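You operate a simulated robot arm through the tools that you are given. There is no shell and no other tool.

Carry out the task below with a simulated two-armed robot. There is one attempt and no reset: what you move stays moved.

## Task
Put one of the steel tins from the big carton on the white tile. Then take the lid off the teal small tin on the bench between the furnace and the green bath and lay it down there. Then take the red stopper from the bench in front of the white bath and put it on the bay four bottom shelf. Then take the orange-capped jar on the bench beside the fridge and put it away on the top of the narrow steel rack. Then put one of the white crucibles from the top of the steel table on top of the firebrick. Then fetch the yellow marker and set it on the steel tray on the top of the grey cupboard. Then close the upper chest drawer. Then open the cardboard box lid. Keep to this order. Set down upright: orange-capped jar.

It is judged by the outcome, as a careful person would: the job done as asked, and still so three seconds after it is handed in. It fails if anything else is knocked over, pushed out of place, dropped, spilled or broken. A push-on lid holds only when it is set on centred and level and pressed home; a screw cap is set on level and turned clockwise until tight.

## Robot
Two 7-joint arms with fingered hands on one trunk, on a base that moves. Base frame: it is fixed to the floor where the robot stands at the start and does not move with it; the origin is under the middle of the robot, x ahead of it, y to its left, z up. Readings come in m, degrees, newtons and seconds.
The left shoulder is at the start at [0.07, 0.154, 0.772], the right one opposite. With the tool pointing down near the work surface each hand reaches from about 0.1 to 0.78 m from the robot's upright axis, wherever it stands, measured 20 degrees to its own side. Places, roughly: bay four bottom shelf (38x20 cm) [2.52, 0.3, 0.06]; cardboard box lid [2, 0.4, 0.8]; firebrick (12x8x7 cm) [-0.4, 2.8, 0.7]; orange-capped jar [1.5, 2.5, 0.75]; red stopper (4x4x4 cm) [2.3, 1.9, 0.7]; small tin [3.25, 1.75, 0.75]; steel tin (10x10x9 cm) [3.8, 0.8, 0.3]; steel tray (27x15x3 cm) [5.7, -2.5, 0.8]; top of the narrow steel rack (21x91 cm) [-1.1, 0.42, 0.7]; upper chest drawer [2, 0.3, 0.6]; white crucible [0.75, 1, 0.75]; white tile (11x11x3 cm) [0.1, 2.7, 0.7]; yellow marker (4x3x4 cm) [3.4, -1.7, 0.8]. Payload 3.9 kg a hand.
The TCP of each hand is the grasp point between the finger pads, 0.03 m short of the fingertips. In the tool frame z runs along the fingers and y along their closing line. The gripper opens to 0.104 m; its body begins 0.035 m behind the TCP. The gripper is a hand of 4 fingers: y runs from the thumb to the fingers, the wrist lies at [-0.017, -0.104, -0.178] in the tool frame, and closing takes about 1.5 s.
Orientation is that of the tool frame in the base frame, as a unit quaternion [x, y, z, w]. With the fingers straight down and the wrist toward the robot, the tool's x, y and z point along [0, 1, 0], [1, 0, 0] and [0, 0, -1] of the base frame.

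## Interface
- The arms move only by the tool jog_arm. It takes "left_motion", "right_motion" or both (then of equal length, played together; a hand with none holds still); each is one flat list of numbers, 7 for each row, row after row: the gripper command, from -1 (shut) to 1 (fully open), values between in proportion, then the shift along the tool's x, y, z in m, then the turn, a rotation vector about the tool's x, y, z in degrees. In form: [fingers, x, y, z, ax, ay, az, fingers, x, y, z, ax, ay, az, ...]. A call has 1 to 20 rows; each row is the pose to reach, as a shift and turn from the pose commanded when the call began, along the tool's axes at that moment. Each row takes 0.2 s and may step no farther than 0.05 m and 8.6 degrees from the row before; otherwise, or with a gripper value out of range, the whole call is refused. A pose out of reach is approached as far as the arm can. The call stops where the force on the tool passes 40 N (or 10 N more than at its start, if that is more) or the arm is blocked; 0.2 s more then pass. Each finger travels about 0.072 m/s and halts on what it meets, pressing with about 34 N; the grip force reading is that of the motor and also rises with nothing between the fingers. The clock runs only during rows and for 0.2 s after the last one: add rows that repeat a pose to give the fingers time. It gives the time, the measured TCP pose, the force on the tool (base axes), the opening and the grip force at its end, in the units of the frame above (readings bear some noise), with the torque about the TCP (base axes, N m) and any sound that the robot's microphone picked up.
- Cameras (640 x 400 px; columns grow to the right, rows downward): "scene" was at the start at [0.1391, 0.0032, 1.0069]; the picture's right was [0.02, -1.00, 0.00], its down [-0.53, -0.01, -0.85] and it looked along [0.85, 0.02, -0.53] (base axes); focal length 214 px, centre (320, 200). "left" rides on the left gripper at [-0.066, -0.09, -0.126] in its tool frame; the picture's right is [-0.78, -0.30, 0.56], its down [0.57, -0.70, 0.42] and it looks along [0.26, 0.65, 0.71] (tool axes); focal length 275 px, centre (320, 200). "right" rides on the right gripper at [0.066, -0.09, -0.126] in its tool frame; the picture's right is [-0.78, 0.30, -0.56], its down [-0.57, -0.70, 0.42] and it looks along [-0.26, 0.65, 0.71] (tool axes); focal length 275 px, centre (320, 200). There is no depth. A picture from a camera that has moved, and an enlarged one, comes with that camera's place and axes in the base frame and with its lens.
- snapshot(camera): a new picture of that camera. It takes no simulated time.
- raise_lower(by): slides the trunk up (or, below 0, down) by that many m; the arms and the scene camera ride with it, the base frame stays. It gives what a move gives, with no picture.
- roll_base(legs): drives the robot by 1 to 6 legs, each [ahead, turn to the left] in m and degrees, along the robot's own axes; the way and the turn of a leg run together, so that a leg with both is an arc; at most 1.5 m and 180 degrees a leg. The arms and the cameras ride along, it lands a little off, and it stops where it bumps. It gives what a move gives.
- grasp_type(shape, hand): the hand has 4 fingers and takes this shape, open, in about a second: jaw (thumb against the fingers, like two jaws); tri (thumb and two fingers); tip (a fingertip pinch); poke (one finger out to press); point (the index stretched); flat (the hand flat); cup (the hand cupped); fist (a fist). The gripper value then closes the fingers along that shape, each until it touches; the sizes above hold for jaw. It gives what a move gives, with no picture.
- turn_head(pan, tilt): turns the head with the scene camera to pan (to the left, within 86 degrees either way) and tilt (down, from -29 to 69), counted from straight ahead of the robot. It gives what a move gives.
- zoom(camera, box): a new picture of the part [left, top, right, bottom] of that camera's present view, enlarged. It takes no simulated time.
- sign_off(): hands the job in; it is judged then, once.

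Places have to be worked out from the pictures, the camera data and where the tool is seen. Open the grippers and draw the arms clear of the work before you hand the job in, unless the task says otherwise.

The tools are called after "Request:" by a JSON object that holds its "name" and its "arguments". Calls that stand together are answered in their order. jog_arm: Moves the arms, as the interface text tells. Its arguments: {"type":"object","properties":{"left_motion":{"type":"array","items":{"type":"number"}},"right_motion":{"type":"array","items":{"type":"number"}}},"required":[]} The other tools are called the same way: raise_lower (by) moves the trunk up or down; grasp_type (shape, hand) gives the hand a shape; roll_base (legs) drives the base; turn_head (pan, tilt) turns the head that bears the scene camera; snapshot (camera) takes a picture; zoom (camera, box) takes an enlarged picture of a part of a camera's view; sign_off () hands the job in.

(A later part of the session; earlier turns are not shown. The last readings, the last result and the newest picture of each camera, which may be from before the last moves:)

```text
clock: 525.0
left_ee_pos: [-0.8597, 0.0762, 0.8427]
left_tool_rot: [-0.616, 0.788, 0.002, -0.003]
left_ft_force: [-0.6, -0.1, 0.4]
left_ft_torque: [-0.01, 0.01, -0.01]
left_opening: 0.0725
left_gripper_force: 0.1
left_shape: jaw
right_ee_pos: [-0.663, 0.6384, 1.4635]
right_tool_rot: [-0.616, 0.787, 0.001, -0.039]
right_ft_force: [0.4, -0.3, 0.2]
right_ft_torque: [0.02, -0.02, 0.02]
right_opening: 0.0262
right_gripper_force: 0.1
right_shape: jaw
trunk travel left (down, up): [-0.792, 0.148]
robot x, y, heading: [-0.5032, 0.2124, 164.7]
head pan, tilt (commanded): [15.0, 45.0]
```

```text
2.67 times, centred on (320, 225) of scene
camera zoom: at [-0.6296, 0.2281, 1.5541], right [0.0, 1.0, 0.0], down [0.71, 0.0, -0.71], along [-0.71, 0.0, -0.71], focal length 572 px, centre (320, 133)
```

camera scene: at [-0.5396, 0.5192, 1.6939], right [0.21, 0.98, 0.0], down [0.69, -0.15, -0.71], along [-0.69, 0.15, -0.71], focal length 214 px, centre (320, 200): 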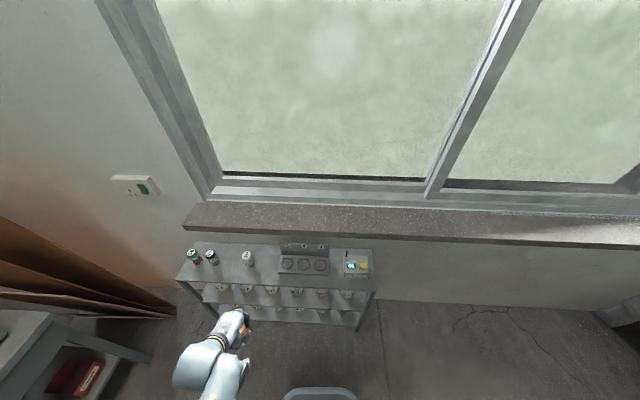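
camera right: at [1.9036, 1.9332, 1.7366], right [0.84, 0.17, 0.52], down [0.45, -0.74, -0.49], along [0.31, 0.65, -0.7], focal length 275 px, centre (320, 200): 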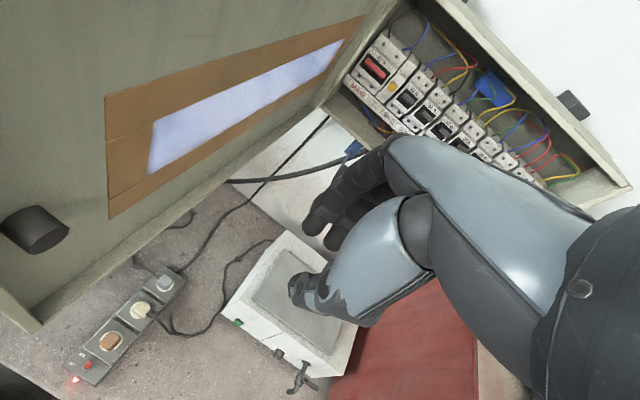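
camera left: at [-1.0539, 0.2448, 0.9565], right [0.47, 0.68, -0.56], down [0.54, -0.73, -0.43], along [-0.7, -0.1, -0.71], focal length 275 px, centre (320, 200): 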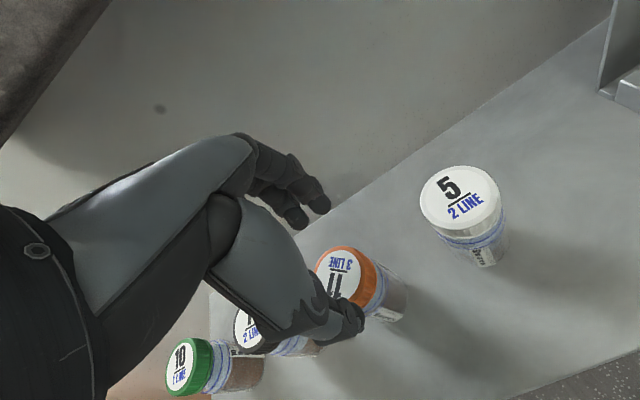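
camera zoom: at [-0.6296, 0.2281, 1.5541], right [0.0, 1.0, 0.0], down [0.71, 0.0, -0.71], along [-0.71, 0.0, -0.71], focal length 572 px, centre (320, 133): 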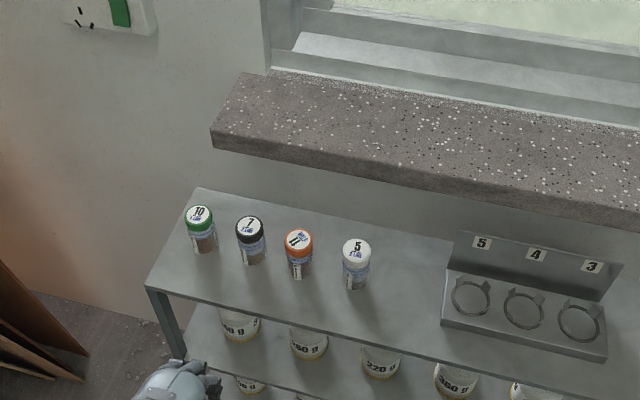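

The jar stands upright in the rack's row: job 4 done. Next, a white crucible from the steel table. I drive to the table's window side and look.

Request:
{"name": "roll_base", "arguments": {"legs": [[-0.2, 0], [0, -93], [0.8, 0], [0, -78]]}}

Request:
{"name": "turn_head", "arguments": {"pan": 10, "tilt": 45}}

Request:
{"name": "snapshot", "arguments": {"camera": "scene"}}

Request:
{"name": "zoom", "arguments": {"camera": "scene", "box": [200, 120, 440, 270]}}

```text
clock: 537.8
left_ee_pos: [0.2729, 1.1204, 0.8403]
left_tool_rot: [0.735, 0.678, 0.002, 0.001]
left_ft_force: [-0.2, 0.2, -0.9]
left_ft_torque: [0.03, 0.01, 0.02]
left_opening: 0.0726
left_gripper_force: 0.1
left_shape: jaw
right_ee_pos: [0.1713, 0.5332, 1.4639]
right_tool_rot: [0.733, 0.679, 0.039, -0.004]
right_ft_force: [1.0, -0.8, -0.4]
right_ft_torque: [0.0, -0.02, 0.0]
right_opening: 0.0263
right_gripper_force: 0.0
right_shape: jaw
trunk travel left (down, up): [-0.792, 0.148]
robot x, y, heading: [-0.0591, 0.9248, -5.9]
head pan, tilt (commanded): [15.0, 45.0]
```

```text
clock: 538.4
left_ee_pos: [0.2728, 1.1214, 0.8406]
left_tool_rot: [0.735, 0.678, 0.002, 0.0]
left_ft_force: [-0.4, 0.4, -0.5]
left_ft_torque: [-0.04, -0.02, -0.01]
left_opening: 0.0725
left_gripper_force: 0.1
left_shape: jaw
right_ee_pos: [0.1699, 0.5334, 1.4632]
right_tool_rot: [0.734, 0.678, 0.039, -0.003]
right_ft_force: [1.1, 0.2, 0.1]
right_ft_torque: [0.01, -0.03, -0.01]
right_opening: 0.0265
right_gripper_force: 0.0
right_shape: jaw
trunk travel left (down, up): [-0.792, 0.148]
robot x, y, heading: [-0.0604, 0.9242, -5.5]
head pan, tilt (commanded): [10.0, 45.0]
```

```text
taken
camera scene: at [0.0705, 0.9282, 1.554], right [0.07, -1.0, 0.0], down [-0.71, -0.05, -0.71], along [0.71, 0.05, -0.71], focal length 214 px, centre (320, 200)
```

scene: 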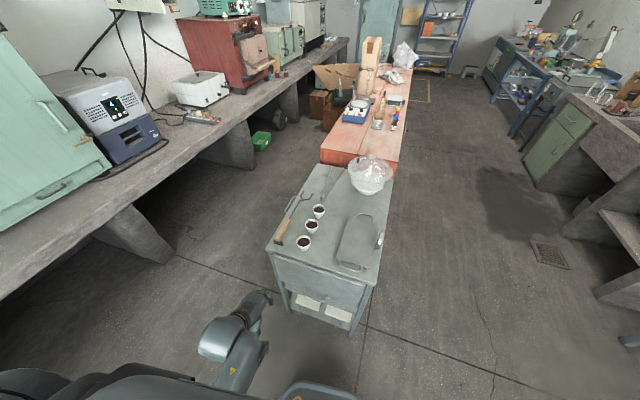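

```text
2.67 times, centred on (320, 195) of scene
camera zoom: at [0.0705, 0.9282, 1.554], right [0.07, -1.0, 0.0], down [-0.71, -0.05, -0.71], along [0.71, 0.05, -0.71], focal length 572 px, centre (320, 213)
```

zoom: 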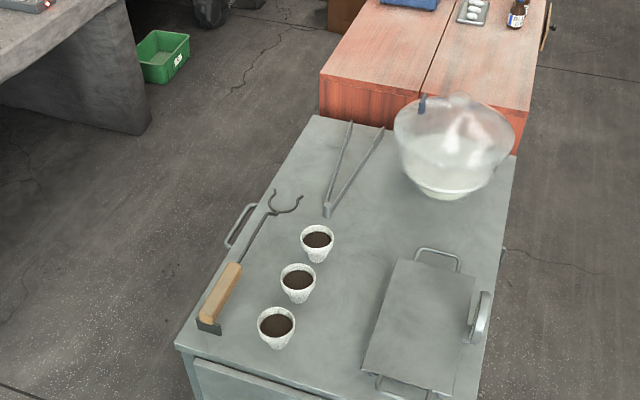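

The three crucibles stand in a row at (0.587, 1.039), (0.674, 1.013), (0.768, 0.989), 9 cm apart, filled with dark powder. To keep my fingers from hitting a neighbour, I should close across the row, so I go round to the bench side and face south.

Request:
{"name": "roll_base", "arguments": {"legs": [[0, 97], [0.76, 0], [0, -92], [0.57, 0]]}}

Request:
{"name": "roll_base", "arguments": {"legs": [[0, -98]]}}

Request:
{"name": "turn_head", "arguments": {"pan": 10, "tilt": 50}}

Request:
{"name": "snapshot", "arguments": {"camera": "scene"}}

Request:
{"name": "zoom", "arguments": {"camera": "scene", "box": [260, 140, 420, 240]}}

```text
clock: 553.4
left_ee_pos: [0.8179, 1.8942, 0.8405]
left_tool_rot: [0.709, 0.705, 0.002, 0.001]
left_ft_force: [0.2, -0.3, 0.1]
left_ft_torque: [0.01, -0.02, 0.01]
left_opening: 0.0724
left_gripper_force: 0.0
left_shape: jaw
right_ee_pos: [0.7586, 1.2976, 1.4633]
right_tool_rot: [0.708, 0.705, 0.04, -0.005]
right_ft_force: [-1.1, -0.3, -0.4]
right_ft_torque: [0.0, 0.01, 0.0]
right_opening: 0.0262
right_gripper_force: 0.0
right_shape: jaw
trunk travel left (down, up): [-0.792, 0.148]
robot x, y, heading: [0.5019, 1.672, -1.6]
head pan, tilt (commanded): [10.0, 45.0]
```

```text
clock: 557.9
left_ee_pos: [0.6809, 1.3324, 0.8404]
left_tool_rot: [0.998, -0.064, 0.001, 0.002]
left_ft_force: [-0.7, -0.1, 0.0]
left_ft_torque: [0.05, -0.01, 0.02]
left_opening: 0.0724
left_gripper_force: 0.1
left_shape: jaw
right_ee_pos: [0.0972, 1.4624, 1.4626]
right_tool_rot: [0.997, -0.063, 0.03, 0.026]
right_ft_force: [-0.3, 0.8, 0.4]
right_ft_torque: [0.01, 0.0, 0.02]
right_opening: 0.0261
right_gripper_force: 0.0
right_shape: jaw
trunk travel left (down, up): [-0.792, 0.148]
robot x, y, heading: [0.5028, 1.6757, -98.5]
head pan, tilt (commanded): [10.0, 45.0]
```

```text
clock: 558.6
left_ee_pos: [0.681, 1.3317, 0.8409]
left_tool_rot: [0.998, -0.064, 0.001, 0.002]
left_ft_force: [-0.2, -0.3, 0.5]
left_ft_torque: [0.03, -0.01, -0.01]
left_opening: 0.0725
left_gripper_force: 0.1
left_shape: jaw
right_ee_pos: [0.0967, 1.4635, 1.4621]
right_tool_rot: [0.997, -0.062, 0.03, 0.026]
right_ft_force: [0.2, -0.7, -1.1]
right_ft_torque: [0.0, 0.0, 0.02]
right_opening: 0.0259
right_gripper_force: 0.1
right_shape: jaw
trunk travel left (down, up): [-0.792, 0.148]
robot x, y, heading: [0.5043, 1.6743, -98.5]
head pan, tilt (commanded): [10.0, 50.0]
```

```text
taken
camera scene: at [0.4954, 1.5493, 1.5471], right [-1.0, -0.03, 0.0], down [-0.02, 0.77, -0.64], along [0.02, -0.64, -0.77], focal length 214 px, centre (320, 200)
```

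scene: 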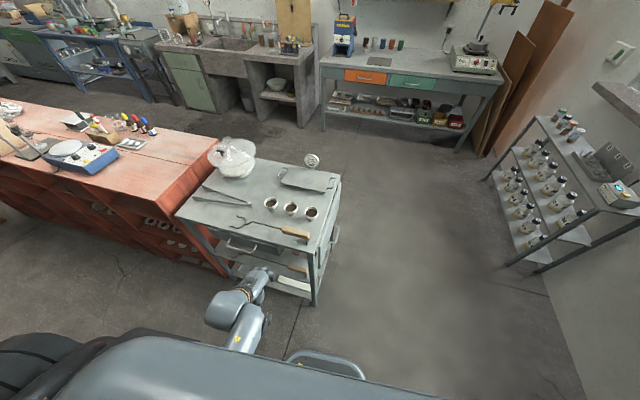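

```text
4.00 times, centred on (340, 190) of scene
camera zoom: at [0.4954, 1.5493, 1.5471], right [-1.0, -0.03, 0.0], down [-0.02, 0.77, -0.64], along [0.02, -0.64, -0.77], focal length 858 px, centre (240, 240)
```

zoom: 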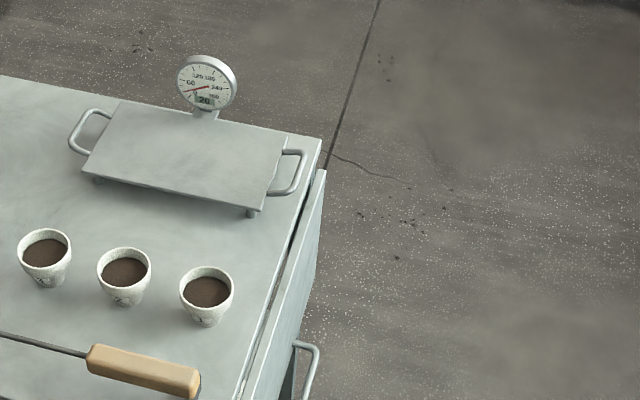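

With two views the crucible rims come out at z≈0.85 (table top ≈0.80): C1 at (0.542, 1.031), C2 at (0.630, 1.004). I raise the left hand and extend it over C1 with the closing direction across the row.

Request:
{"name": "jog_arm", "arguments": {"left_motion": [0.7, 0, 0, -0.045, 0, 0, 0, 0.9, -0.005, 0.02, -0.085, 0, 0, 0, 0.9, -0.018, 0.06, -0.09, 0, 0, 0, 0.9, -0.03, 0.1, -0.09, 0, 0, 0, 0.9, -0.042, 0.14, -0.09, 0, 0, 0, 0.9, -0.054, 0.18, -0.09, 0, 0, 0, 0.9, -0.066, 0.22, -0.09, 0, 0, 0, 0.9, -0.078, 0.26, -0.09, 0, 0, 0, 0.9, -0.09, 0.295, -0.09, 0, 0, 0, 0.9, -0.093, 0.318, -0.09, 0, 0, 0, 0.9, -0.093, 0.318, -0.09, 0, 0, 0]}}

Request:
{"name": "snapshot", "arguments": {"camera": "left"}}

```text
clock: 561.0
left_ee_pos: [0.5476, 1.0311, 0.9336]
left_tool_rot: [0.998, -0.063, 0.001, 0.001]
left_ft_force: [0.3, 0.2, -0.3]
left_ft_torque: [0.01, 0.02, 0.03]
left_opening: 0.0988
left_gripper_force: 0.0
left_shape: jaw
right_ee_pos: [0.0974, 1.4652, 1.4629]
right_tool_rot: [0.997, -0.062, 0.029, 0.025]
right_ft_force: [0.4, 0.3, -0.7]
right_ft_torque: [-0.03, 0.0, 0.01]
right_opening: 0.026
right_gripper_force: 0.1
right_shape: jaw
trunk travel left (down, up): [-0.792, 0.148]
robot x, y, heading: [0.4984, 1.6711, -98.5]
head pan, tilt (commanded): [10.0, 50.0]
```

```text
taken
camera left: at [0.4945, 1.1286, 1.0578], right [-0.73, 0.39, -0.56], down [0.66, 0.62, -0.43], along [0.18, -0.68, -0.71], focal length 275 px, centre (320, 200)
```

left: 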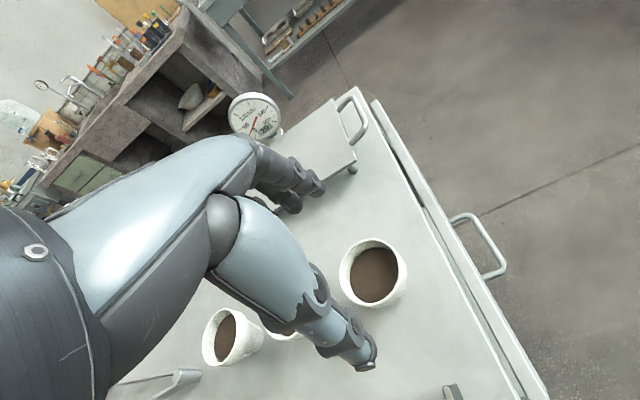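

C1 is within 6 mm of the grasp axis. I correct, then lower with the trunk in two stages.

Request:
{"name": "jog_arm", "arguments": {"left_motion": [0.9, -0.0055, 0.001, 0, 0, 0, 0, 0.9, -0.0055, 0.001, 0, 0, 0, 0]}}

Request:
{"name": "raise_lower", "arguments": {"by": -0.06}}

Request:
{"name": "snapshot", "arguments": {"camera": "left"}}

```text
clock: 561.6
left_ee_pos: [0.5426, 1.0305, 0.9328]
left_tool_rot: [0.998, -0.064, 0.001, 0.003]
left_ft_force: [0.6, 0.5, -0.2]
left_ft_torque: [-0.02, -0.03, 0.03]
left_opening: 0.0987
left_gripper_force: 0.0
left_shape: jaw
right_ee_pos: [0.0969, 1.463, 1.4632]
right_tool_rot: [0.997, -0.063, 0.03, 0.026]
right_ft_force: [1.3, -0.4, 0.0]
right_ft_torque: [-0.04, 0.02, 0.02]
right_opening: 0.0262
right_gripper_force: 0.0
right_shape: jaw
trunk travel left (down, up): [-0.792, 0.148]
robot x, y, heading: [0.4991, 1.6719, -98.5]
head pan, tilt (commanded): [10.0, 50.0]
```

```text
clock: 562.6
left_ee_pos: [0.5423, 1.0296, 0.8723]
left_tool_rot: [0.998, -0.063, 0.001, 0.001]
left_ft_force: [0.2, -0.3, -1.0]
left_ft_torque: [-0.01, 0.02, 0.02]
left_opening: 0.0986
left_gripper_force: 0.2
left_shape: jaw
right_ee_pos: [0.0966, 1.4647, 1.4034]
right_tool_rot: [0.997, -0.063, 0.03, 0.025]
right_ft_force: [-0.3, 0.1, 0.4]
right_ft_torque: [0.0, -0.01, -0.01]
right_opening: 0.0262
right_gripper_force: 0.0
right_shape: jaw
trunk travel left (down, up): [-0.732, 0.208]
robot x, y, heading: [0.5022, 1.6771, -98.7]
head pan, tilt (commanded): [10.0, 50.0]
```

```text
taken
camera left: at [0.4887, 1.1282, 0.9976], right [-0.73, 0.39, -0.56], down [0.66, 0.62, -0.43], along [0.18, -0.68, -0.71], focal length 275 px, centre (320, 200)
```

left: 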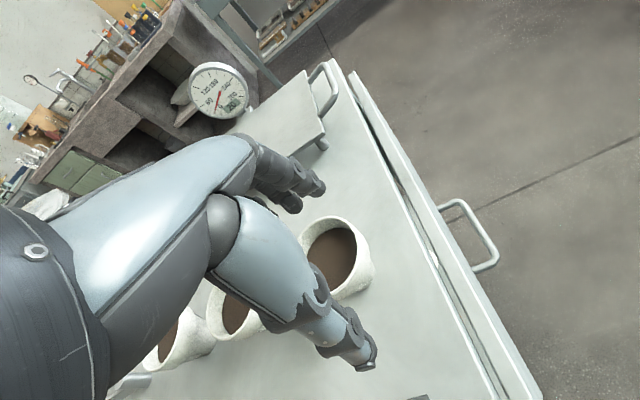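

Well centred. I lower another 3.4 cm so the pads sit around the crucible's upper body.

Request:
{"name": "raise_lower", "arguments": {"by": -0.034}}

Request:
{"name": "snapshot", "arguments": {"camera": "left"}}

```text
clock: 563.4
left_ee_pos: [0.5424, 1.0307, 0.8388]
left_tool_rot: [0.998, -0.064, 0.0, 0.002]
left_ft_force: [0.4, 0.6, 0.5]
left_ft_torque: [0.0, -0.02, -0.03]
left_opening: 0.0988
left_gripper_force: 0.1
left_shape: jaw
right_ee_pos: [0.0979, 1.4637, 1.3689]
right_tool_rot: [0.997, -0.063, 0.029, 0.025]
right_ft_force: [-0.2, 0.2, -0.6]
right_ft_torque: [0.0, -0.01, -0.01]
right_opening: 0.0263
right_gripper_force: 0.0
right_shape: jaw
trunk travel left (down, up): [-0.698, 0.242]
robot x, y, heading: [0.5028, 1.6724, -98.7]
head pan, tilt (commanded): [10.0, 50.0]
```

```text
taken
camera left: at [0.4888, 1.1283, 0.9636], right [-0.73, 0.39, -0.56], down [0.66, 0.62, -0.43], along [0.18, -0.68, -0.71], focal length 275 px, centre (320, 200)
```

left: 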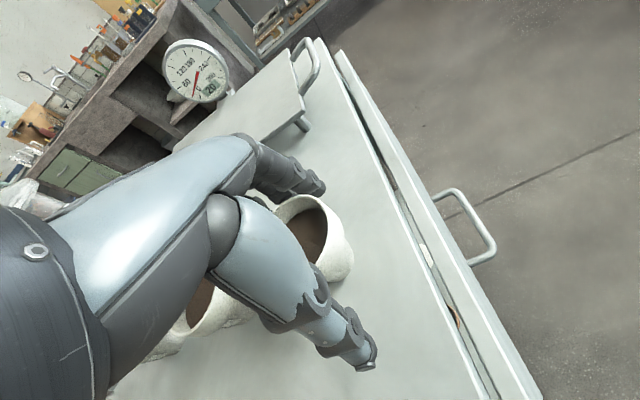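

Centred around the crucible. I close the fingers gradually.

Request:
{"name": "jog_arm", "arguments": {"left_motion": [0.6, 0, 0, 0, 0, 0, 0, 0.4, 0, 0, 0, 0, 0, 0, 0.2, 0, 0, 0, 0, 0, 0, 0.05, 0, 0, 0, 0, 0, 0, -0.1, 0, 0, 0, 0, 0, 0, -0.4, 0, 0, 0, 0, 0, 0, -1, 0, 0, 0, 0, 0, 0, -1, 0, 0, 0, 0, 0, 0, -1, 0, 0, 0, 0, 0, 0]}}

Request:
{"name": "snapshot", "arguments": {"camera": "left"}}

```text
clock: 565.4
left_ee_pos: [0.5418, 1.0302, 0.8377]
left_tool_rot: [0.998, -0.064, 0.001, 0.002]
left_ft_force: [-0.1, 0.7, -1.1]
left_ft_torque: [0.03, 0.01, 0.03]
left_opening: 0.0336
left_gripper_force: 33.7
left_shape: jaw
right_ee_pos: [0.0972, 1.4627, 1.3693]
right_tool_rot: [0.997, -0.063, 0.03, 0.026]
right_ft_force: [0.7, 0.5, 0.4]
right_ft_torque: [-0.01, 0.01, 0.01]
right_opening: 0.0264
right_gripper_force: 0.1
right_shape: jaw
trunk travel left (down, up): [-0.698, 0.242]
robot x, y, heading: [0.5003, 1.6725, -98.7]
head pan, tilt (commanded): [10.0, 50.0]
```

```text
taken
camera left: at [0.4887, 1.128, 0.9634], right [-0.73, 0.39, -0.56], down [0.66, 0.62, -0.43], along [0.18, -0.68, -0.71], focal length 275 px, centre (320, 200)
```

left: 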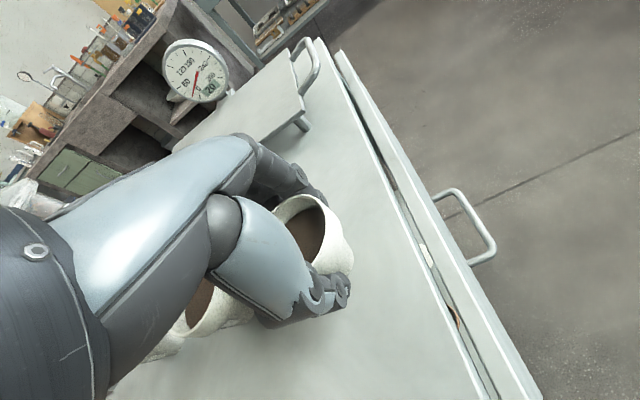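

Gripped at the tapered body (34 mm). I lift with the trunk and check it's level.

Request:
{"name": "raise_lower", "arguments": {"by": 0.05}}

Request:
{"name": "snapshot", "arguments": {"camera": "left"}}

Request:
{"name": "zoom", "arguments": {"camera": "scene", "box": [200, 130, 400, 290]}}

```text
clock: 566.3
left_ee_pos: [0.542, 1.0289, 0.8886]
left_tool_rot: [0.998, -0.063, 0.001, 0.002]
left_ft_force: [-0.5, -0.8, -0.7]
left_ft_torque: [0.02, 0.0, -0.01]
left_opening: 0.0335
left_gripper_force: 34.1
left_shape: jaw
right_ee_pos: [0.0973, 1.4635, 1.4188]
right_tool_rot: [0.997, -0.063, 0.031, 0.026]
right_ft_force: [-0.3, -0.5, 0.0]
right_ft_torque: [0.02, 0.01, 0.02]
right_opening: 0.0261
right_gripper_force: 0.1
right_shape: jaw
trunk travel left (down, up): [-0.748, 0.192]
robot x, y, heading: [0.503, 1.67, -98.5]
head pan, tilt (commanded): [10.0, 50.0]
```

```text
taken
camera left: at [0.4885, 1.1279, 1.0133], right [-0.73, 0.39, -0.56], down [0.66, 0.62, -0.43], along [0.18, -0.68, -0.71], focal length 275 px, centre (320, 200)
```

left: 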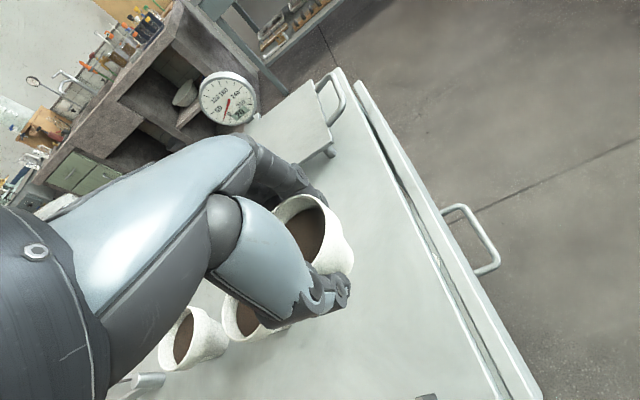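

```text
2.50 times, centred on (300, 210) of scene
camera zoom: at [0.4952, 1.5488, 1.503], right [-1.0, -0.03, 0.0], down [-0.02, 0.77, -0.64], along [0.02, -0.64, -0.77], focal length 536 px, centre (370, 175)
```

zoom: 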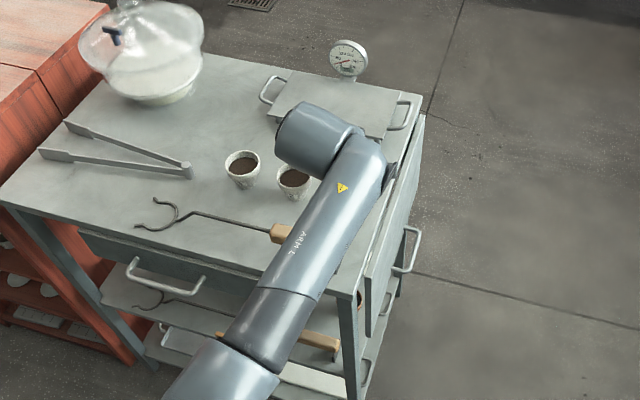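

The crucible is held level. I raise the trunk and fold the arm back toward the body for the drive to the brick.

Request:
{"name": "raise_lower", "arguments": {"by": 0.13}}

Request:
{"name": "jog_arm", "arguments": {"left_motion": [-1, 0.012, -0.03, 0, 0, 0, 0, -1, 0.024, -0.06, 0.0, 0, 0, 0, -1, 0.036, -0.09, 0.005, 0, 0, 0, -1, 0.048, -0.12, 0.012, 0, 0, 0, -1, 0.06, -0.15, 0.02, 0, 0, 0, -1, 0.07, -0.18, 0.03, 0, 0, 0, -1, 0.08, -0.21, 0.04, 0, 0, 0, -1, 0.088, -0.24, 0.045, 0, 0, 0, -1, 0.093, -0.27, 0.05, 0, 0, 0, -1, 0.093, -0.3, 0.05, 0, 0, 0]}}

Request:
{"name": "snapshot", "arguments": {"camera": "left"}}

```text
clock: 567.9
left_ee_pos: [0.5421, 1.0291, 1.019]
left_tool_rot: [0.998, -0.063, 0.0, 0.002]
left_ft_force: [0.8, -0.8, -0.1]
left_ft_torque: [0.0, 0.03, 0.0]
left_opening: 0.0336
left_gripper_force: 34.1
left_shape: jaw
right_ee_pos: [0.0967, 1.4624, 1.5493]
right_tool_rot: [0.997, -0.063, 0.03, 0.026]
right_ft_force: [0.4, 0.1, -0.6]
right_ft_torque: [0.02, -0.01, -0.02]
right_opening: 0.0264
right_gripper_force: 0.1
right_shape: jaw
trunk travel left (down, up): [-0.878, 0.062]
robot x, y, heading: [0.5045, 1.6739, -98.4]
head pan, tilt (commanded): [10.0, 50.0]
```

```text
clock: 570.1
left_ee_pos: [0.6744, 1.317, 0.969]
left_tool_rot: [0.998, -0.064, 0.001, 0.003]
left_ft_force: [-0.4, 0.0, -0.2]
left_ft_torque: [-0.02, 0.0, 0.02]
left_opening: 0.0335
left_gripper_force: 33.9
left_shape: jaw
right_ee_pos: [0.0976, 1.4634, 1.5494]
right_tool_rot: [0.997, -0.063, 0.03, 0.027]
right_ft_force: [0.6, 0.3, 0.0]
right_ft_torque: [-0.02, -0.02, -0.01]
right_opening: 0.0262
right_gripper_force: 0.0
right_shape: jaw
trunk travel left (down, up): [-0.878, 0.062]
robot x, y, heading: [0.4993, 1.6771, -98.4]
head pan, tilt (commanded): [10.0, 50.0]
```

```text
taken
camera left: at [0.6213, 1.4155, 1.0936], right [-0.73, 0.39, -0.56], down [0.66, 0.62, -0.43], along [0.18, -0.68, -0.71], focal length 275 px, centre (320, 200)
```

left: 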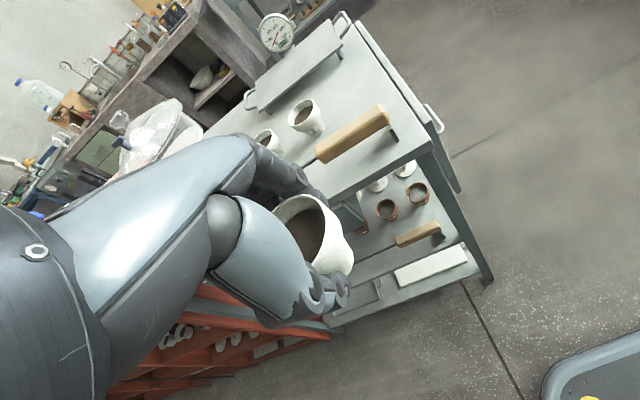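

Still level. I drive west along the bench and turn to face the brick.

Request:
{"name": "roll_base", "arguments": {"legs": [[0, -91], [0.7, 0]]}}

Request:
{"name": "roll_base", "arguments": {"legs": [[0, -83], [0.25, 0]]}}

Request:
{"name": "turn_head", "arguments": {"pan": 15, "tilt": 45}}

Request:
{"name": "snapshot", "arguments": {"camera": "scene"}}

Request:
{"name": "zoom", "arguments": {"camera": "scene", "box": [200, 120, 440, 270]}}

```text
clock: 577.7
left_ee_pos: [-0.5291, 1.6201, 0.9688]
left_tool_rot: [-0.652, 0.758, 0.001, -0.002]
left_ft_force: [0.4, 0.1, -1.5]
left_ft_torque: [-0.01, 0.02, 0.04]
left_opening: 0.033
left_gripper_force: 33.9
left_shape: jaw
right_ee_pos: [-0.3692, 2.1933, 1.55]
right_tool_rot: [-0.653, 0.756, -0.002, -0.04]
right_ft_force: [-0.2, 0.0, -0.4]
right_ft_torque: [0.02, 0.01, 0.01]
right_opening: 0.0262
right_gripper_force: 0.0
right_shape: jaw
trunk travel left (down, up): [-0.878, 0.062]
robot x, y, heading: [-0.1621, 1.7848, 170.2]
head pan, tilt (commanded): [10.0, 50.0]
```

```text
clock: 583.1
left_ee_pos: [-0.3594, 2.3777, 0.9689]
left_tool_rot: [0.018, 1.0, 0.002, 0.0]
left_ft_force: [0.3, 0.4, -0.4]
left_ft_torque: [0.04, -0.01, -0.01]
left_opening: 0.033
left_gripper_force: 34.1
left_shape: jaw
right_ee_pos: [0.2277, 2.2823, 1.5504]
right_tool_rot: [0.016, 0.999, 0.025, -0.031]
right_ft_force: [-0.1, 0.4, -0.5]
right_ft_torque: [0.02, 0.01, -0.04]
right_opening: 0.026
right_gripper_force: 0.1
right_shape: jaw
trunk travel left (down, up): [-0.878, 0.062]
robot x, y, heading: [-0.156, 2.0379, 86.9]
head pan, tilt (commanded): [10.0, 50.0]
```

```text
clock: 583.7
left_ee_pos: [-0.3605, 2.3782, 0.9683]
left_tool_rot: [0.018, 1.0, 0.002, 0.0]
left_ft_force: [0.4, -0.4, -1.2]
left_ft_torque: [0.0, 0.02, -0.04]
left_opening: 0.033
left_gripper_force: 33.8
left_shape: jaw
right_ee_pos: [0.2275, 2.2857, 1.5491]
right_tool_rot: [0.016, 0.999, 0.025, -0.03]
right_ft_force: [-0.5, -0.4, 0.7]
right_ft_torque: [-0.01, 0.0, 0.0]
right_opening: 0.0263
right_gripper_force: 0.1
right_shape: jaw
trunk travel left (down, up): [-0.878, 0.062]
robot x, y, heading: [-0.1572, 2.0406, 87.2]
head pan, tilt (commanded): [15.0, 45.0]
```

```text
taken
camera scene: at [-0.1691, 2.1681, 1.64], right [0.98, 0.2, 0.0], down [0.14, -0.69, -0.71], along [-0.14, 0.69, -0.71], focal length 214 px, centre (320, 200)
```

scene: 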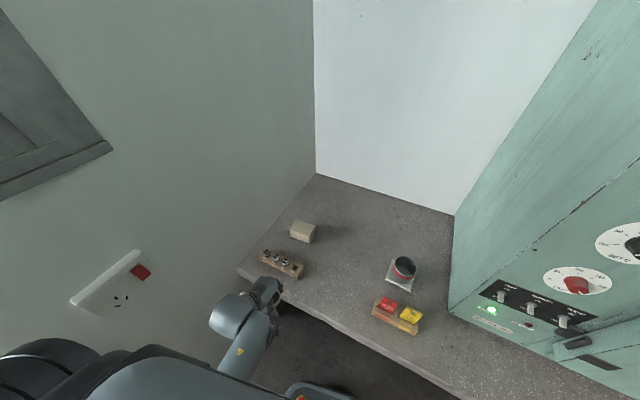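

```text
2.67 times, centred on (320, 195) of scene
camera zoom: at [-0.1691, 2.1681, 1.64], right [0.98, 0.2, 0.0], down [0.14, -0.69, -0.71], along [-0.14, 0.69, -0.71], focal length 572 px, centre (320, 213)
```

zoom: 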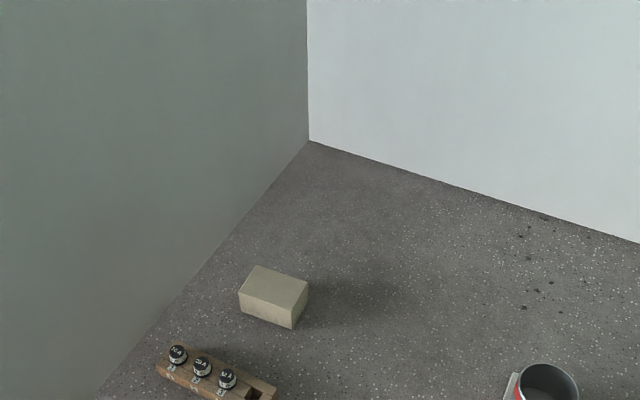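

The tin still stands on its tile. The brick is at about (-0.40, 2.81). I roll 10 cm closer and extend the left hand toward it, keeping the crucible level and high.

Request:
{"name": "roll_base", "arguments": {"legs": [[0.1, 0]]}}

Request:
{"name": "jog_arm", "arguments": {"left_motion": [-1, 0.005, 0.03, -0.005, 0, 0, 0, -1, 0.01, 0.06, -0.01, 0, 0, 0, -1, 0.015, 0.09, -0.02, 0, 0, 0, -1, 0.02, 0.12, -0.03, 0, 0, 0, -1, 0.025, 0.15, -0.04, 0, 0, 0, -1, 0.03, 0.18, -0.05, 0, 0, 0, -1, 0.035, 0.21, -0.05, 0, 0, 0, -1, 0.035, 0.23, -0.05, 0, 0, 0, -1, 0.035, 0.23, -0.05, 0, 0, 0]}}

Request:
{"name": "snapshot", "arguments": {"camera": "left"}}

```text
clock: 584.9
left_ee_pos: [-0.3538, 2.4751, 0.9704]
left_tool_rot: [0.018, 1.0, 0.003, 0.0]
left_ft_force: [0.2, -1.0, 0.4]
left_ft_torque: [0.01, 0.02, -0.03]
left_opening: 0.033
left_gripper_force: 33.6
left_shape: jaw
right_ee_pos: [0.235, 2.3789, 1.5512]
right_tool_rot: [0.016, 0.999, 0.026, -0.031]
right_ft_force: [-0.4, 0.3, 0.9]
right_ft_torque: [0.02, -0.02, -0.02]
right_opening: 0.026
right_gripper_force: 0.0
right_shape: jaw
trunk travel left (down, up): [-0.878, 0.062]
robot x, y, heading: [-0.1517, 2.1366, 86.9]
head pan, tilt (commanded): [15.0, 45.0]
```

```text
clock: 586.9
left_ee_pos: [-0.3801, 2.7096, 1.019]
left_tool_rot: [0.018, 1.0, 0.001, -0.001]
left_ft_force: [0.1, -0.2, -0.6]
left_ft_torque: [-0.02, -0.02, 0.0]
left_opening: 0.0331
left_gripper_force: 34.1
left_shape: jaw
right_ee_pos: [0.2342, 2.3839, 1.5495]
right_tool_rot: [0.017, 0.999, 0.026, -0.03]
right_ft_force: [-0.1, 0.1, 0.5]
right_ft_torque: [-0.01, 0.03, 0.0]
right_opening: 0.0258
right_gripper_force: 0.1
right_shape: jaw
trunk travel left (down, up): [-0.878, 0.062]
robot x, y, heading: [-0.1509, 2.1366, 86.7]
head pan, tilt (commanded): [15.0, 45.0]
```

```text
taken
camera left: at [-0.3171, 2.6162, 1.144], right [0.76, -0.32, -0.56], down [-0.6, -0.68, -0.43], along [-0.24, 0.66, -0.71], focal length 275 px, centre (320, 200)
```

left: 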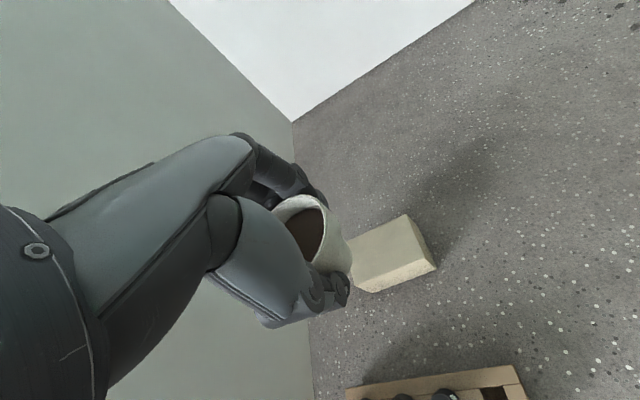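

The brick appears below the hand. I zoom to get its top-face corners.

Request:
{"name": "zoom", "arguments": {"camera": "left", "box": [320, 190, 480, 310]}}

```text
3.33 times, centred on (400, 250) of left
camera zoom: at [-0.3171, 2.6162, 1.144], right [0.76, -0.32, -0.56], down [-0.6, -0.68, -0.43], along [-0.24, 0.66, -0.71], focal length 918 px, centre (53, 33)
```

zoom: 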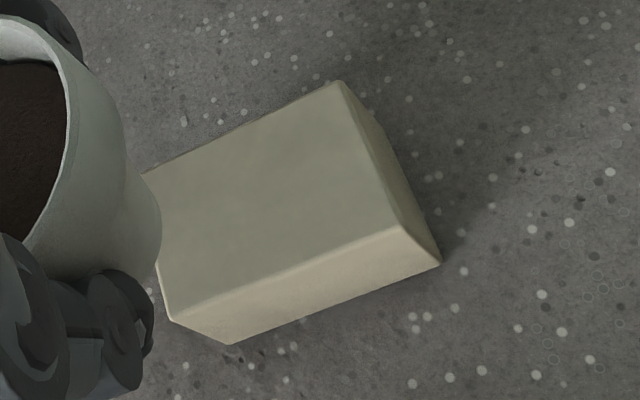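

The brick's top centre works out at (-0.394, 2.817), top z about 0.73–0.76. I move over it at height and lower with the trunk partway.

Request:
{"name": "jog_arm", "arguments": {"left_motion": [-1, 0.005, 0.03, 0, 0, 0, 0, -1, 0.01, 0.06, 0, 0, 0, 0, -1, 0.015, 0.09, 0, 0, 0, 0, -1, 0.0173, 0.107, 0, 0, 0, 0, -1, 0.0173, 0.107, 0, 0, 0, 0]}}

Request:
{"name": "raise_lower", "arguments": {"by": -0.16}}

Request:
{"name": "snapshot", "arguments": {"camera": "left"}}

Request:
{"name": "zoom", "arguments": {"camera": "scene", "box": [200, 120, 440, 270]}}

```text
clock: 588.1
left_ee_pos: [-0.3932, 2.8173, 1.0198]
left_tool_rot: [0.018, 1.0, 0.002, -0.001]
left_ft_force: [0.2, 0.6, -0.4]
left_ft_torque: [0.01, 0.02, -0.05]
left_opening: 0.0331
left_gripper_force: 33.8
left_shape: jaw
right_ee_pos: [0.2334, 2.3855, 1.5492]
right_tool_rot: [0.017, 0.999, 0.024, -0.03]
right_ft_force: [-0.1, -0.9, -0.2]
right_ft_torque: [0.02, 0.01, -0.03]
right_opening: 0.0261
right_gripper_force: 0.2
right_shape: jaw
trunk travel left (down, up): [-0.878, 0.062]
robot x, y, heading: [-0.1484, 2.133, 86.7]
head pan, tilt (commanded): [15.0, 45.0]
```

```text
clock: 589.9
left_ee_pos: [-0.3936, 2.8171, 0.8605]
left_tool_rot: [0.018, 1.0, 0.001, 0.0]
left_ft_force: [-0.1, -0.3, -0.6]
left_ft_torque: [-0.01, 0.0, -0.04]
left_opening: 0.0328
left_gripper_force: 34.0
left_shape: jaw
right_ee_pos: [0.2338, 2.3859, 1.3885]
right_tool_rot: [0.015, 0.999, 0.025, -0.03]
right_ft_force: [0.2, -0.4, -0.6]
right_ft_torque: [0.0, -0.04, 0.0]
right_opening: 0.0262
right_gripper_force: 0.1
right_shape: jaw
trunk travel left (down, up): [-0.718, 0.222]
robot x, y, heading: [-0.1503, 2.1362, 86.6]
head pan, tilt (commanded): [15.0, 45.0]
```

```text
taken
camera left: at [-0.33, 2.7241, 0.9854], right [0.76, -0.32, -0.56], down [-0.6, -0.68, -0.43], along [-0.24, 0.66, -0.71], focal length 275 px, centre (320, 200)
```

left: 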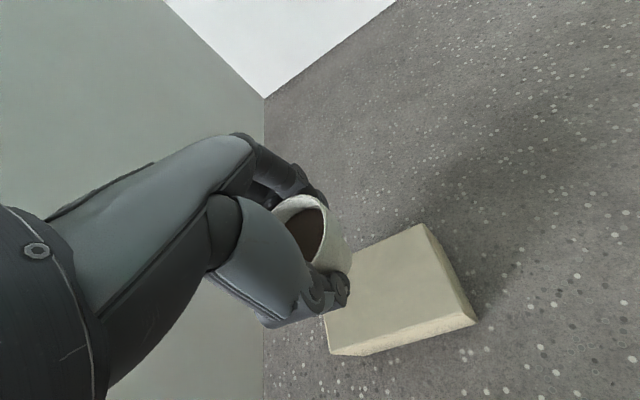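

```text
2.67 times, centred on (320, 195) of scene
camera zoom: at [-0.1634, 2.2687, 1.48], right [0.98, 0.2, 0.0], down [0.14, -0.69, -0.71], along [-0.14, 0.69, -0.71], focal length 572 px, centre (320, 213)
```

zoom: 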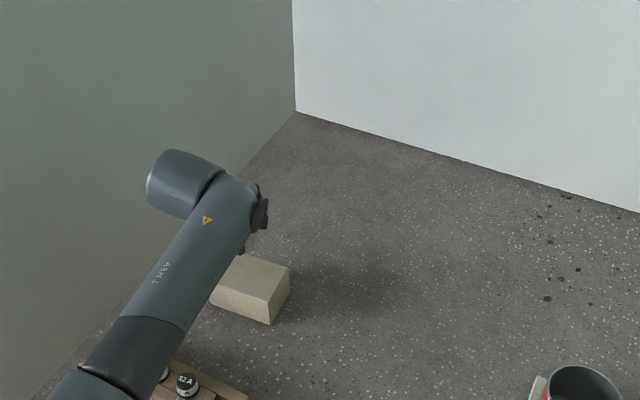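

I zoom again to refine the brick's top face from this lower height.

Request:
{"name": "zoom", "arguments": {"camera": "left", "box": [300, 200, 500, 370]}}

```text
2.35 times, centred on (400, 285) of left
camera zoom: at [-0.33, 2.7241, 0.9854], right [0.76, -0.32, -0.56], down [-0.6, -0.68, -0.43], along [-0.24, 0.66, -0.71], focal length 648 px, centre (132, 0)
```

zoom: 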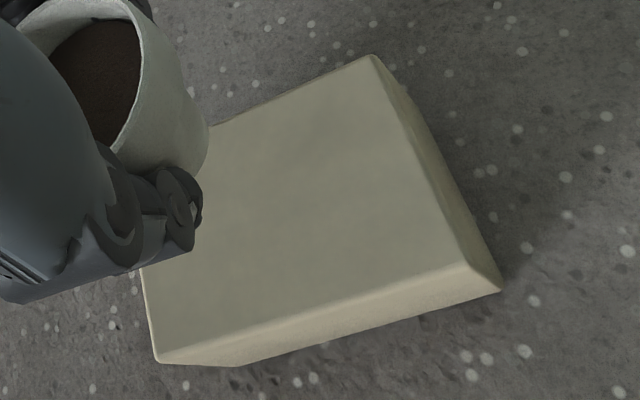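

Two views agree: brick top at z≈0.757, centre (-0.394, 2.814) — right below the crucible. I lower 4.5 cm by trunk and then in fine steps.

Request:
{"name": "raise_lower", "arguments": {"by": -0.045}}

Request:
{"name": "jog_arm", "arguments": {"left_motion": [-1, 0, 0, 0.004, 0, 0, 0, -1, 0, 0, 0.008, 0, 0, 0]}}

Request:
{"name": "jog_arm", "arguments": {"left_motion": [-1, 0, 0, 0.003, 0, 0, 0, -1, 0, 0, 0.006, 0, 0, 0]}}

```text
clock: 590.8
left_ee_pos: [-0.3945, 2.8174, 0.8155]
left_tool_rot: [0.018, 1.0, 0.001, -0.001]
left_ft_force: [0.7, 0.7, -0.4]
left_ft_torque: [0.01, -0.06, 0.02]
left_opening: 0.0329
left_gripper_force: 33.8
left_shape: jaw
right_ee_pos: [0.2343, 2.3852, 1.3442]
right_tool_rot: [0.016, 0.999, 0.024, -0.03]
right_ft_force: [-0.4, -0.6, -0.6]
right_ft_torque: [-0.03, -0.03, 0.0]
right_opening: 0.0262
right_gripper_force: 0.0
right_shape: jaw
trunk travel left (down, up): [-0.673, 0.267]
robot x, y, heading: [-0.1485, 2.1392, 86.7]
head pan, tilt (commanded): [15.0, 45.0]
```

```text
clock: 591.4
left_ee_pos: [-0.3947, 2.8166, 0.8082]
left_tool_rot: [0.019, 1.0, 0.001, -0.001]
left_ft_force: [0.6, -0.3, -1.0]
left_ft_torque: [0.01, 0.0, 0.0]
left_opening: 0.0328
left_gripper_force: 33.5
left_shape: jaw
right_ee_pos: [0.2347, 2.3844, 1.3449]
right_tool_rot: [0.017, 0.999, 0.024, -0.031]
right_ft_force: [-0.4, -0.8, 0.4]
right_ft_torque: [0.01, -0.01, 0.02]
right_opening: 0.0262
right_gripper_force: 0.0
right_shape: jaw
trunk travel left (down, up): [-0.673, 0.267]
robot x, y, heading: [-0.1486, 2.1378, 86.7]
head pan, tilt (commanded): [15.0, 45.0]
```

```text
clock: 592.0
left_ee_pos: [-0.3932, 2.8176, 0.8007]
left_tool_rot: [0.018, 1.0, 0.002, -0.001]
left_ft_force: [0.0, 0.3, 0.1]
left_ft_torque: [0.01, -0.03, -0.01]
left_opening: 0.0329
left_gripper_force: 33.7
left_shape: jaw
right_ee_pos: [0.2341, 2.3854, 1.3453]
right_tool_rot: [0.016, 0.999, 0.024, -0.031]
right_ft_force: [-0.1, -0.2, -0.4]
right_ft_torque: [-0.02, -0.01, -0.01]
right_opening: 0.0262
right_gripper_force: 0.1
right_shape: jaw
trunk travel left (down, up): [-0.673, 0.267]
robot x, y, heading: [-0.1512, 2.1408, 86.6]
head pan, tilt (commanded): [15.0, 45.0]
```

Request:
{"name": "jog_arm", "arguments": {"left_motion": [-1, 0, 0, 0.003, 0, 0, 0, -1, 0, 0, 0.005, 0, 0, 0]}}

Request:
{"name": "snapshot", "arguments": {"camera": "left"}}

```text
clock: 592.6
left_ee_pos: [-0.3934, 2.8175, 0.8009]
left_tool_rot: [0.019, 1.0, 0.004, -0.001]
left_ft_force: [-1.1, -0.6, 13.7]
left_ft_torque: [0.18, 0.04, -0.02]
left_opening: 0.0338
left_gripper_force: 34.1
left_shape: jaw
right_ee_pos: [0.2342, 2.3824, 1.3449]
right_tool_rot: [0.017, 0.999, 0.026, -0.031]
right_ft_force: [0.6, 0.6, -1.0]
right_ft_torque: [-0.01, -0.02, 0.01]
right_opening: 0.0263
right_gripper_force: 0.0
right_shape: jaw
trunk travel left (down, up): [-0.673, 0.267]
robot x, y, heading: [-0.1511, 2.1394, 86.8]
head pan, tilt (commanded): [15.0, 45.0]
```

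```text
taken
camera left: at [-0.3297, 2.7231, 0.9246], right [0.76, -0.32, -0.56], down [-0.6, -0.68, -0.43], along [-0.24, 0.66, -0.71], focal length 275 px, centre (320, 200)
```

left: 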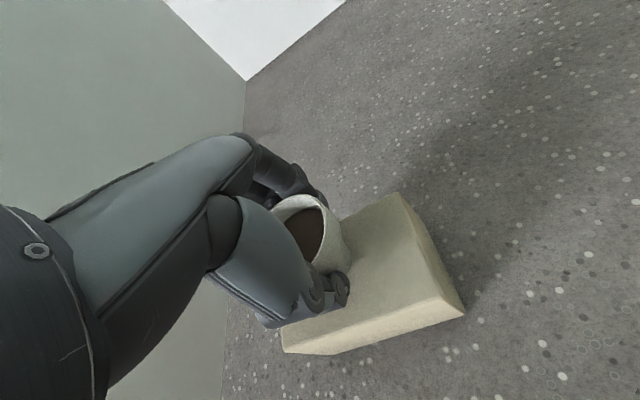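

Contact with the brick (14 N, level). I ease off and open the fingers slowly.

Request:
{"name": "jog_arm", "arguments": {"left_motion": [-1, 0, 0, -0.004, 0, 0, 0, -0.6, 0, 0, -0.004, 0, 0, 0, -0.3, 0, 0, -0.004, 0, 0, 0, 0, 0, 0, -0.004, 0, 0, 0, 0.3, 0, 0, -0.004, 0, 0, 0, 0.5, 0, 0, -0.004, 0, 0, 0, 0.5, 0, 0, -0.004, 0, 0, 0]}}

Request:
{"name": "snapshot", "arguments": {"camera": "left"}}

```text
clock: 594.2
left_ee_pos: [-0.3937, 2.8167, 0.7998]
left_tool_rot: [0.019, 1.0, 0.001, 0.0]
left_ft_force: [0.6, -0.5, -0.4]
left_ft_torque: [-0.06, 0.01, -0.01]
left_opening: 0.0777
left_gripper_force: 0.0
left_shape: jaw
right_ee_pos: [0.2335, 2.3858, 1.344]
right_tool_rot: [0.017, 0.999, 0.025, -0.03]
right_ft_force: [0.2, -0.7, 0.1]
right_ft_torque: [0.02, -0.03, 0.03]
right_opening: 0.0263
right_gripper_force: 0.1
right_shape: jaw
trunk travel left (down, up): [-0.673, 0.267]
robot x, y, heading: [-0.1488, 2.1407, 87.0]
head pan, tilt (commanded): [15.0, 45.0]
```

```text
taken
camera left: at [-0.3294, 2.7245, 0.925], right [0.76, -0.32, -0.56], down [-0.6, -0.68, -0.42], along [-0.24, 0.66, -0.71], focal length 275 px, centre (320, 200)
```

left: 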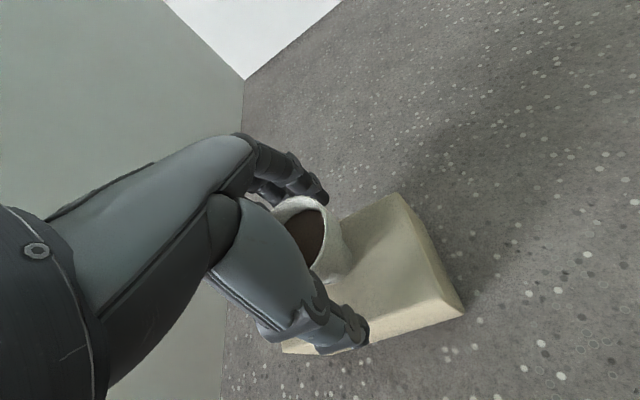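

The crucible stands freely on the brick. I raise straight up with the trunk and confirm.

Request:
{"name": "raise_lower", "arguments": {"by": 0.15}}

Request:
{"name": "snapshot", "arguments": {"camera": "left"}}

```text
clock: 595.9
left_ee_pos: [-0.3933, 2.8168, 0.9493]
left_tool_rot: [0.018, 1.0, 0.001, 0.0]
left_ft_force: [-0.3, -0.1, -0.4]
left_ft_torque: [-0.03, 0.0, -0.01]
left_opening: 0.0777
left_gripper_force: 0.1
left_shape: jaw
right_ee_pos: [0.2334, 2.3846, 1.4946]
right_tool_rot: [0.016, 0.999, 0.025, -0.031]
right_ft_force: [0.5, 0.2, -0.2]
right_ft_torque: [0.02, -0.02, 0.02]
right_opening: 0.0263
right_gripper_force: 0.1
right_shape: jaw
trunk travel left (down, up): [-0.823, 0.117]
robot x, y, heading: [-0.1497, 2.139, 86.9]
head pan, tilt (commanded): [15.0, 45.0]
```

```text
taken
camera left: at [-0.3295, 2.7245, 1.0749], right [0.76, -0.32, -0.56], down [-0.6, -0.68, -0.42], along [-0.24, 0.66, -0.71], focal length 275 px, centre (320, 200)
```

left: 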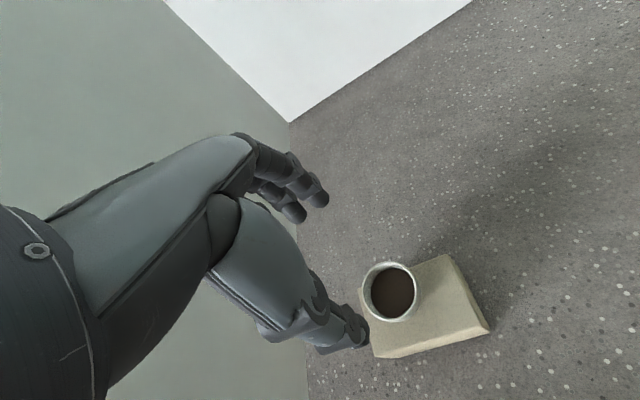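

The crucible stands centred on the brick: job 5 done. I fold the left arm and back off for the long drive to the yellow marker.

Request:
{"name": "jog_arm", "arguments": {"left_motion": [0.5, -0.01, -0.035, 0, 0, 0, 0, 0.5, -0.02, -0.07, 0, 0, 0, 0, 0.5, -0.03, -0.105, 0.0, 0, 0, 0, 0.5, -0.04, -0.14, 0.01, 0, 0, 0, 0.5, -0.05, -0.175, 0.02, 0, 0, 0, 0.5, -0.055, -0.21, 0.03, 0, 0, 0, 0.5, -0.06, -0.245, 0.04, 0, 0, 0, 0.5, -0.06, -0.28, 0.05, 0, 0, 0, 0.5, -0.06, -0.31, 0.06, 0, 0, 0, 0.5, -0.06, -0.335, 0.06, 0, 0, 0]}}

Request:
{"name": "roll_base", "arguments": {"legs": [[-0.3, 0]]}}

Request:
{"name": "turn_head", "arguments": {"pan": 15, "tilt": 40}}

Request:
{"name": "snapshot", "arguments": {"camera": "scene"}}

```text
clock: 598.1
left_ee_pos: [-0.3447, 2.4799, 0.8892]
left_tool_rot: [0.018, 1.0, 0.002, -0.001]
left_ft_force: [0.4, 0.2, -0.5]
left_ft_torque: [0.0, -0.02, -0.03]
left_opening: 0.0777
left_gripper_force: 0.1
left_shape: jaw
right_ee_pos: [0.2346, 2.3847, 1.4946]
right_tool_rot: [0.016, 0.999, 0.025, -0.032]
right_ft_force: [0.1, -1.1, 0.0]
right_ft_torque: [0.0, 0.01, 0.02]
right_opening: 0.0262
right_gripper_force: 0.1
right_shape: jaw
trunk travel left (down, up): [-0.823, 0.117]
robot x, y, heading: [-0.1519, 2.1393, 86.5]
head pan, tilt (commanded): [15.0, 45.0]
```

```text
clock: 600.2
left_ee_pos: [-0.3625, 2.1806, 0.8893]
left_tool_rot: [0.016, 1.0, 0.0, -0.001]
left_ft_force: [1.1, 0.1, -0.5]
left_ft_torque: [-0.05, 0.0, -0.01]
left_opening: 0.078
left_gripper_force: 0.1
left_shape: jaw
right_ee_pos: [0.2175, 2.0885, 1.4942]
right_tool_rot: [0.015, 0.999, 0.023, -0.031]
right_ft_force: [-1.3, 0.8, 0.4]
right_ft_torque: [-0.01, 0.04, 0.01]
right_opening: 0.0265
right_gripper_force: 0.0
right_shape: jaw
trunk travel left (down, up): [-0.823, 0.117]
robot x, y, heading: [-0.1653, 1.8371, 86.8]
head pan, tilt (commanded): [15.0, 45.0]
```

```text
clock: 600.9
left_ee_pos: [-0.3628, 2.1804, 0.8894]
left_tool_rot: [0.016, 1.0, 0.001, -0.002]
left_ft_force: [0.1, 0.0, 0.1]
left_ft_torque: [-0.03, -0.03, 0.04]
left_opening: 0.0777
left_gripper_force: 0.0
left_shape: jaw
right_ee_pos: [0.2175, 2.0867, 1.4944]
right_tool_rot: [0.015, 0.999, 0.024, -0.031]
right_ft_force: [-0.4, -0.5, -0.2]
right_ft_torque: [0.02, 0.01, -0.01]
right_opening: 0.0262
right_gripper_force: 0.1
right_shape: jaw
trunk travel left (down, up): [-0.823, 0.117]
robot x, y, heading: [-0.1661, 1.8365, 87.1]
head pan, tilt (commanded): [15.0, 40.0]
```

```text
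taken
camera scene: at [-0.1811, 1.9728, 1.5922], right [0.98, 0.21, 0.0], down [0.13, -0.63, -0.77], along [-0.16, 0.75, -0.64], focal length 214 px, centre (320, 200)
```

scene: 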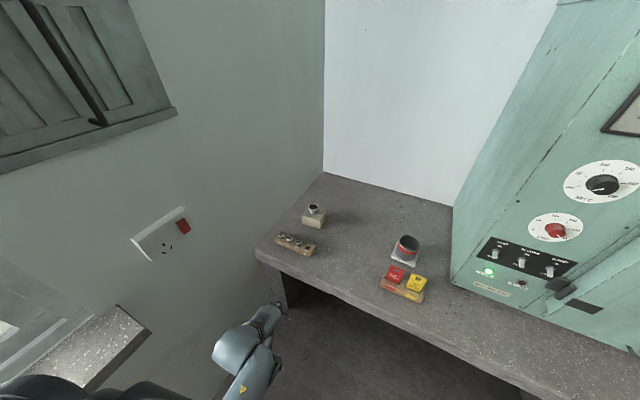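

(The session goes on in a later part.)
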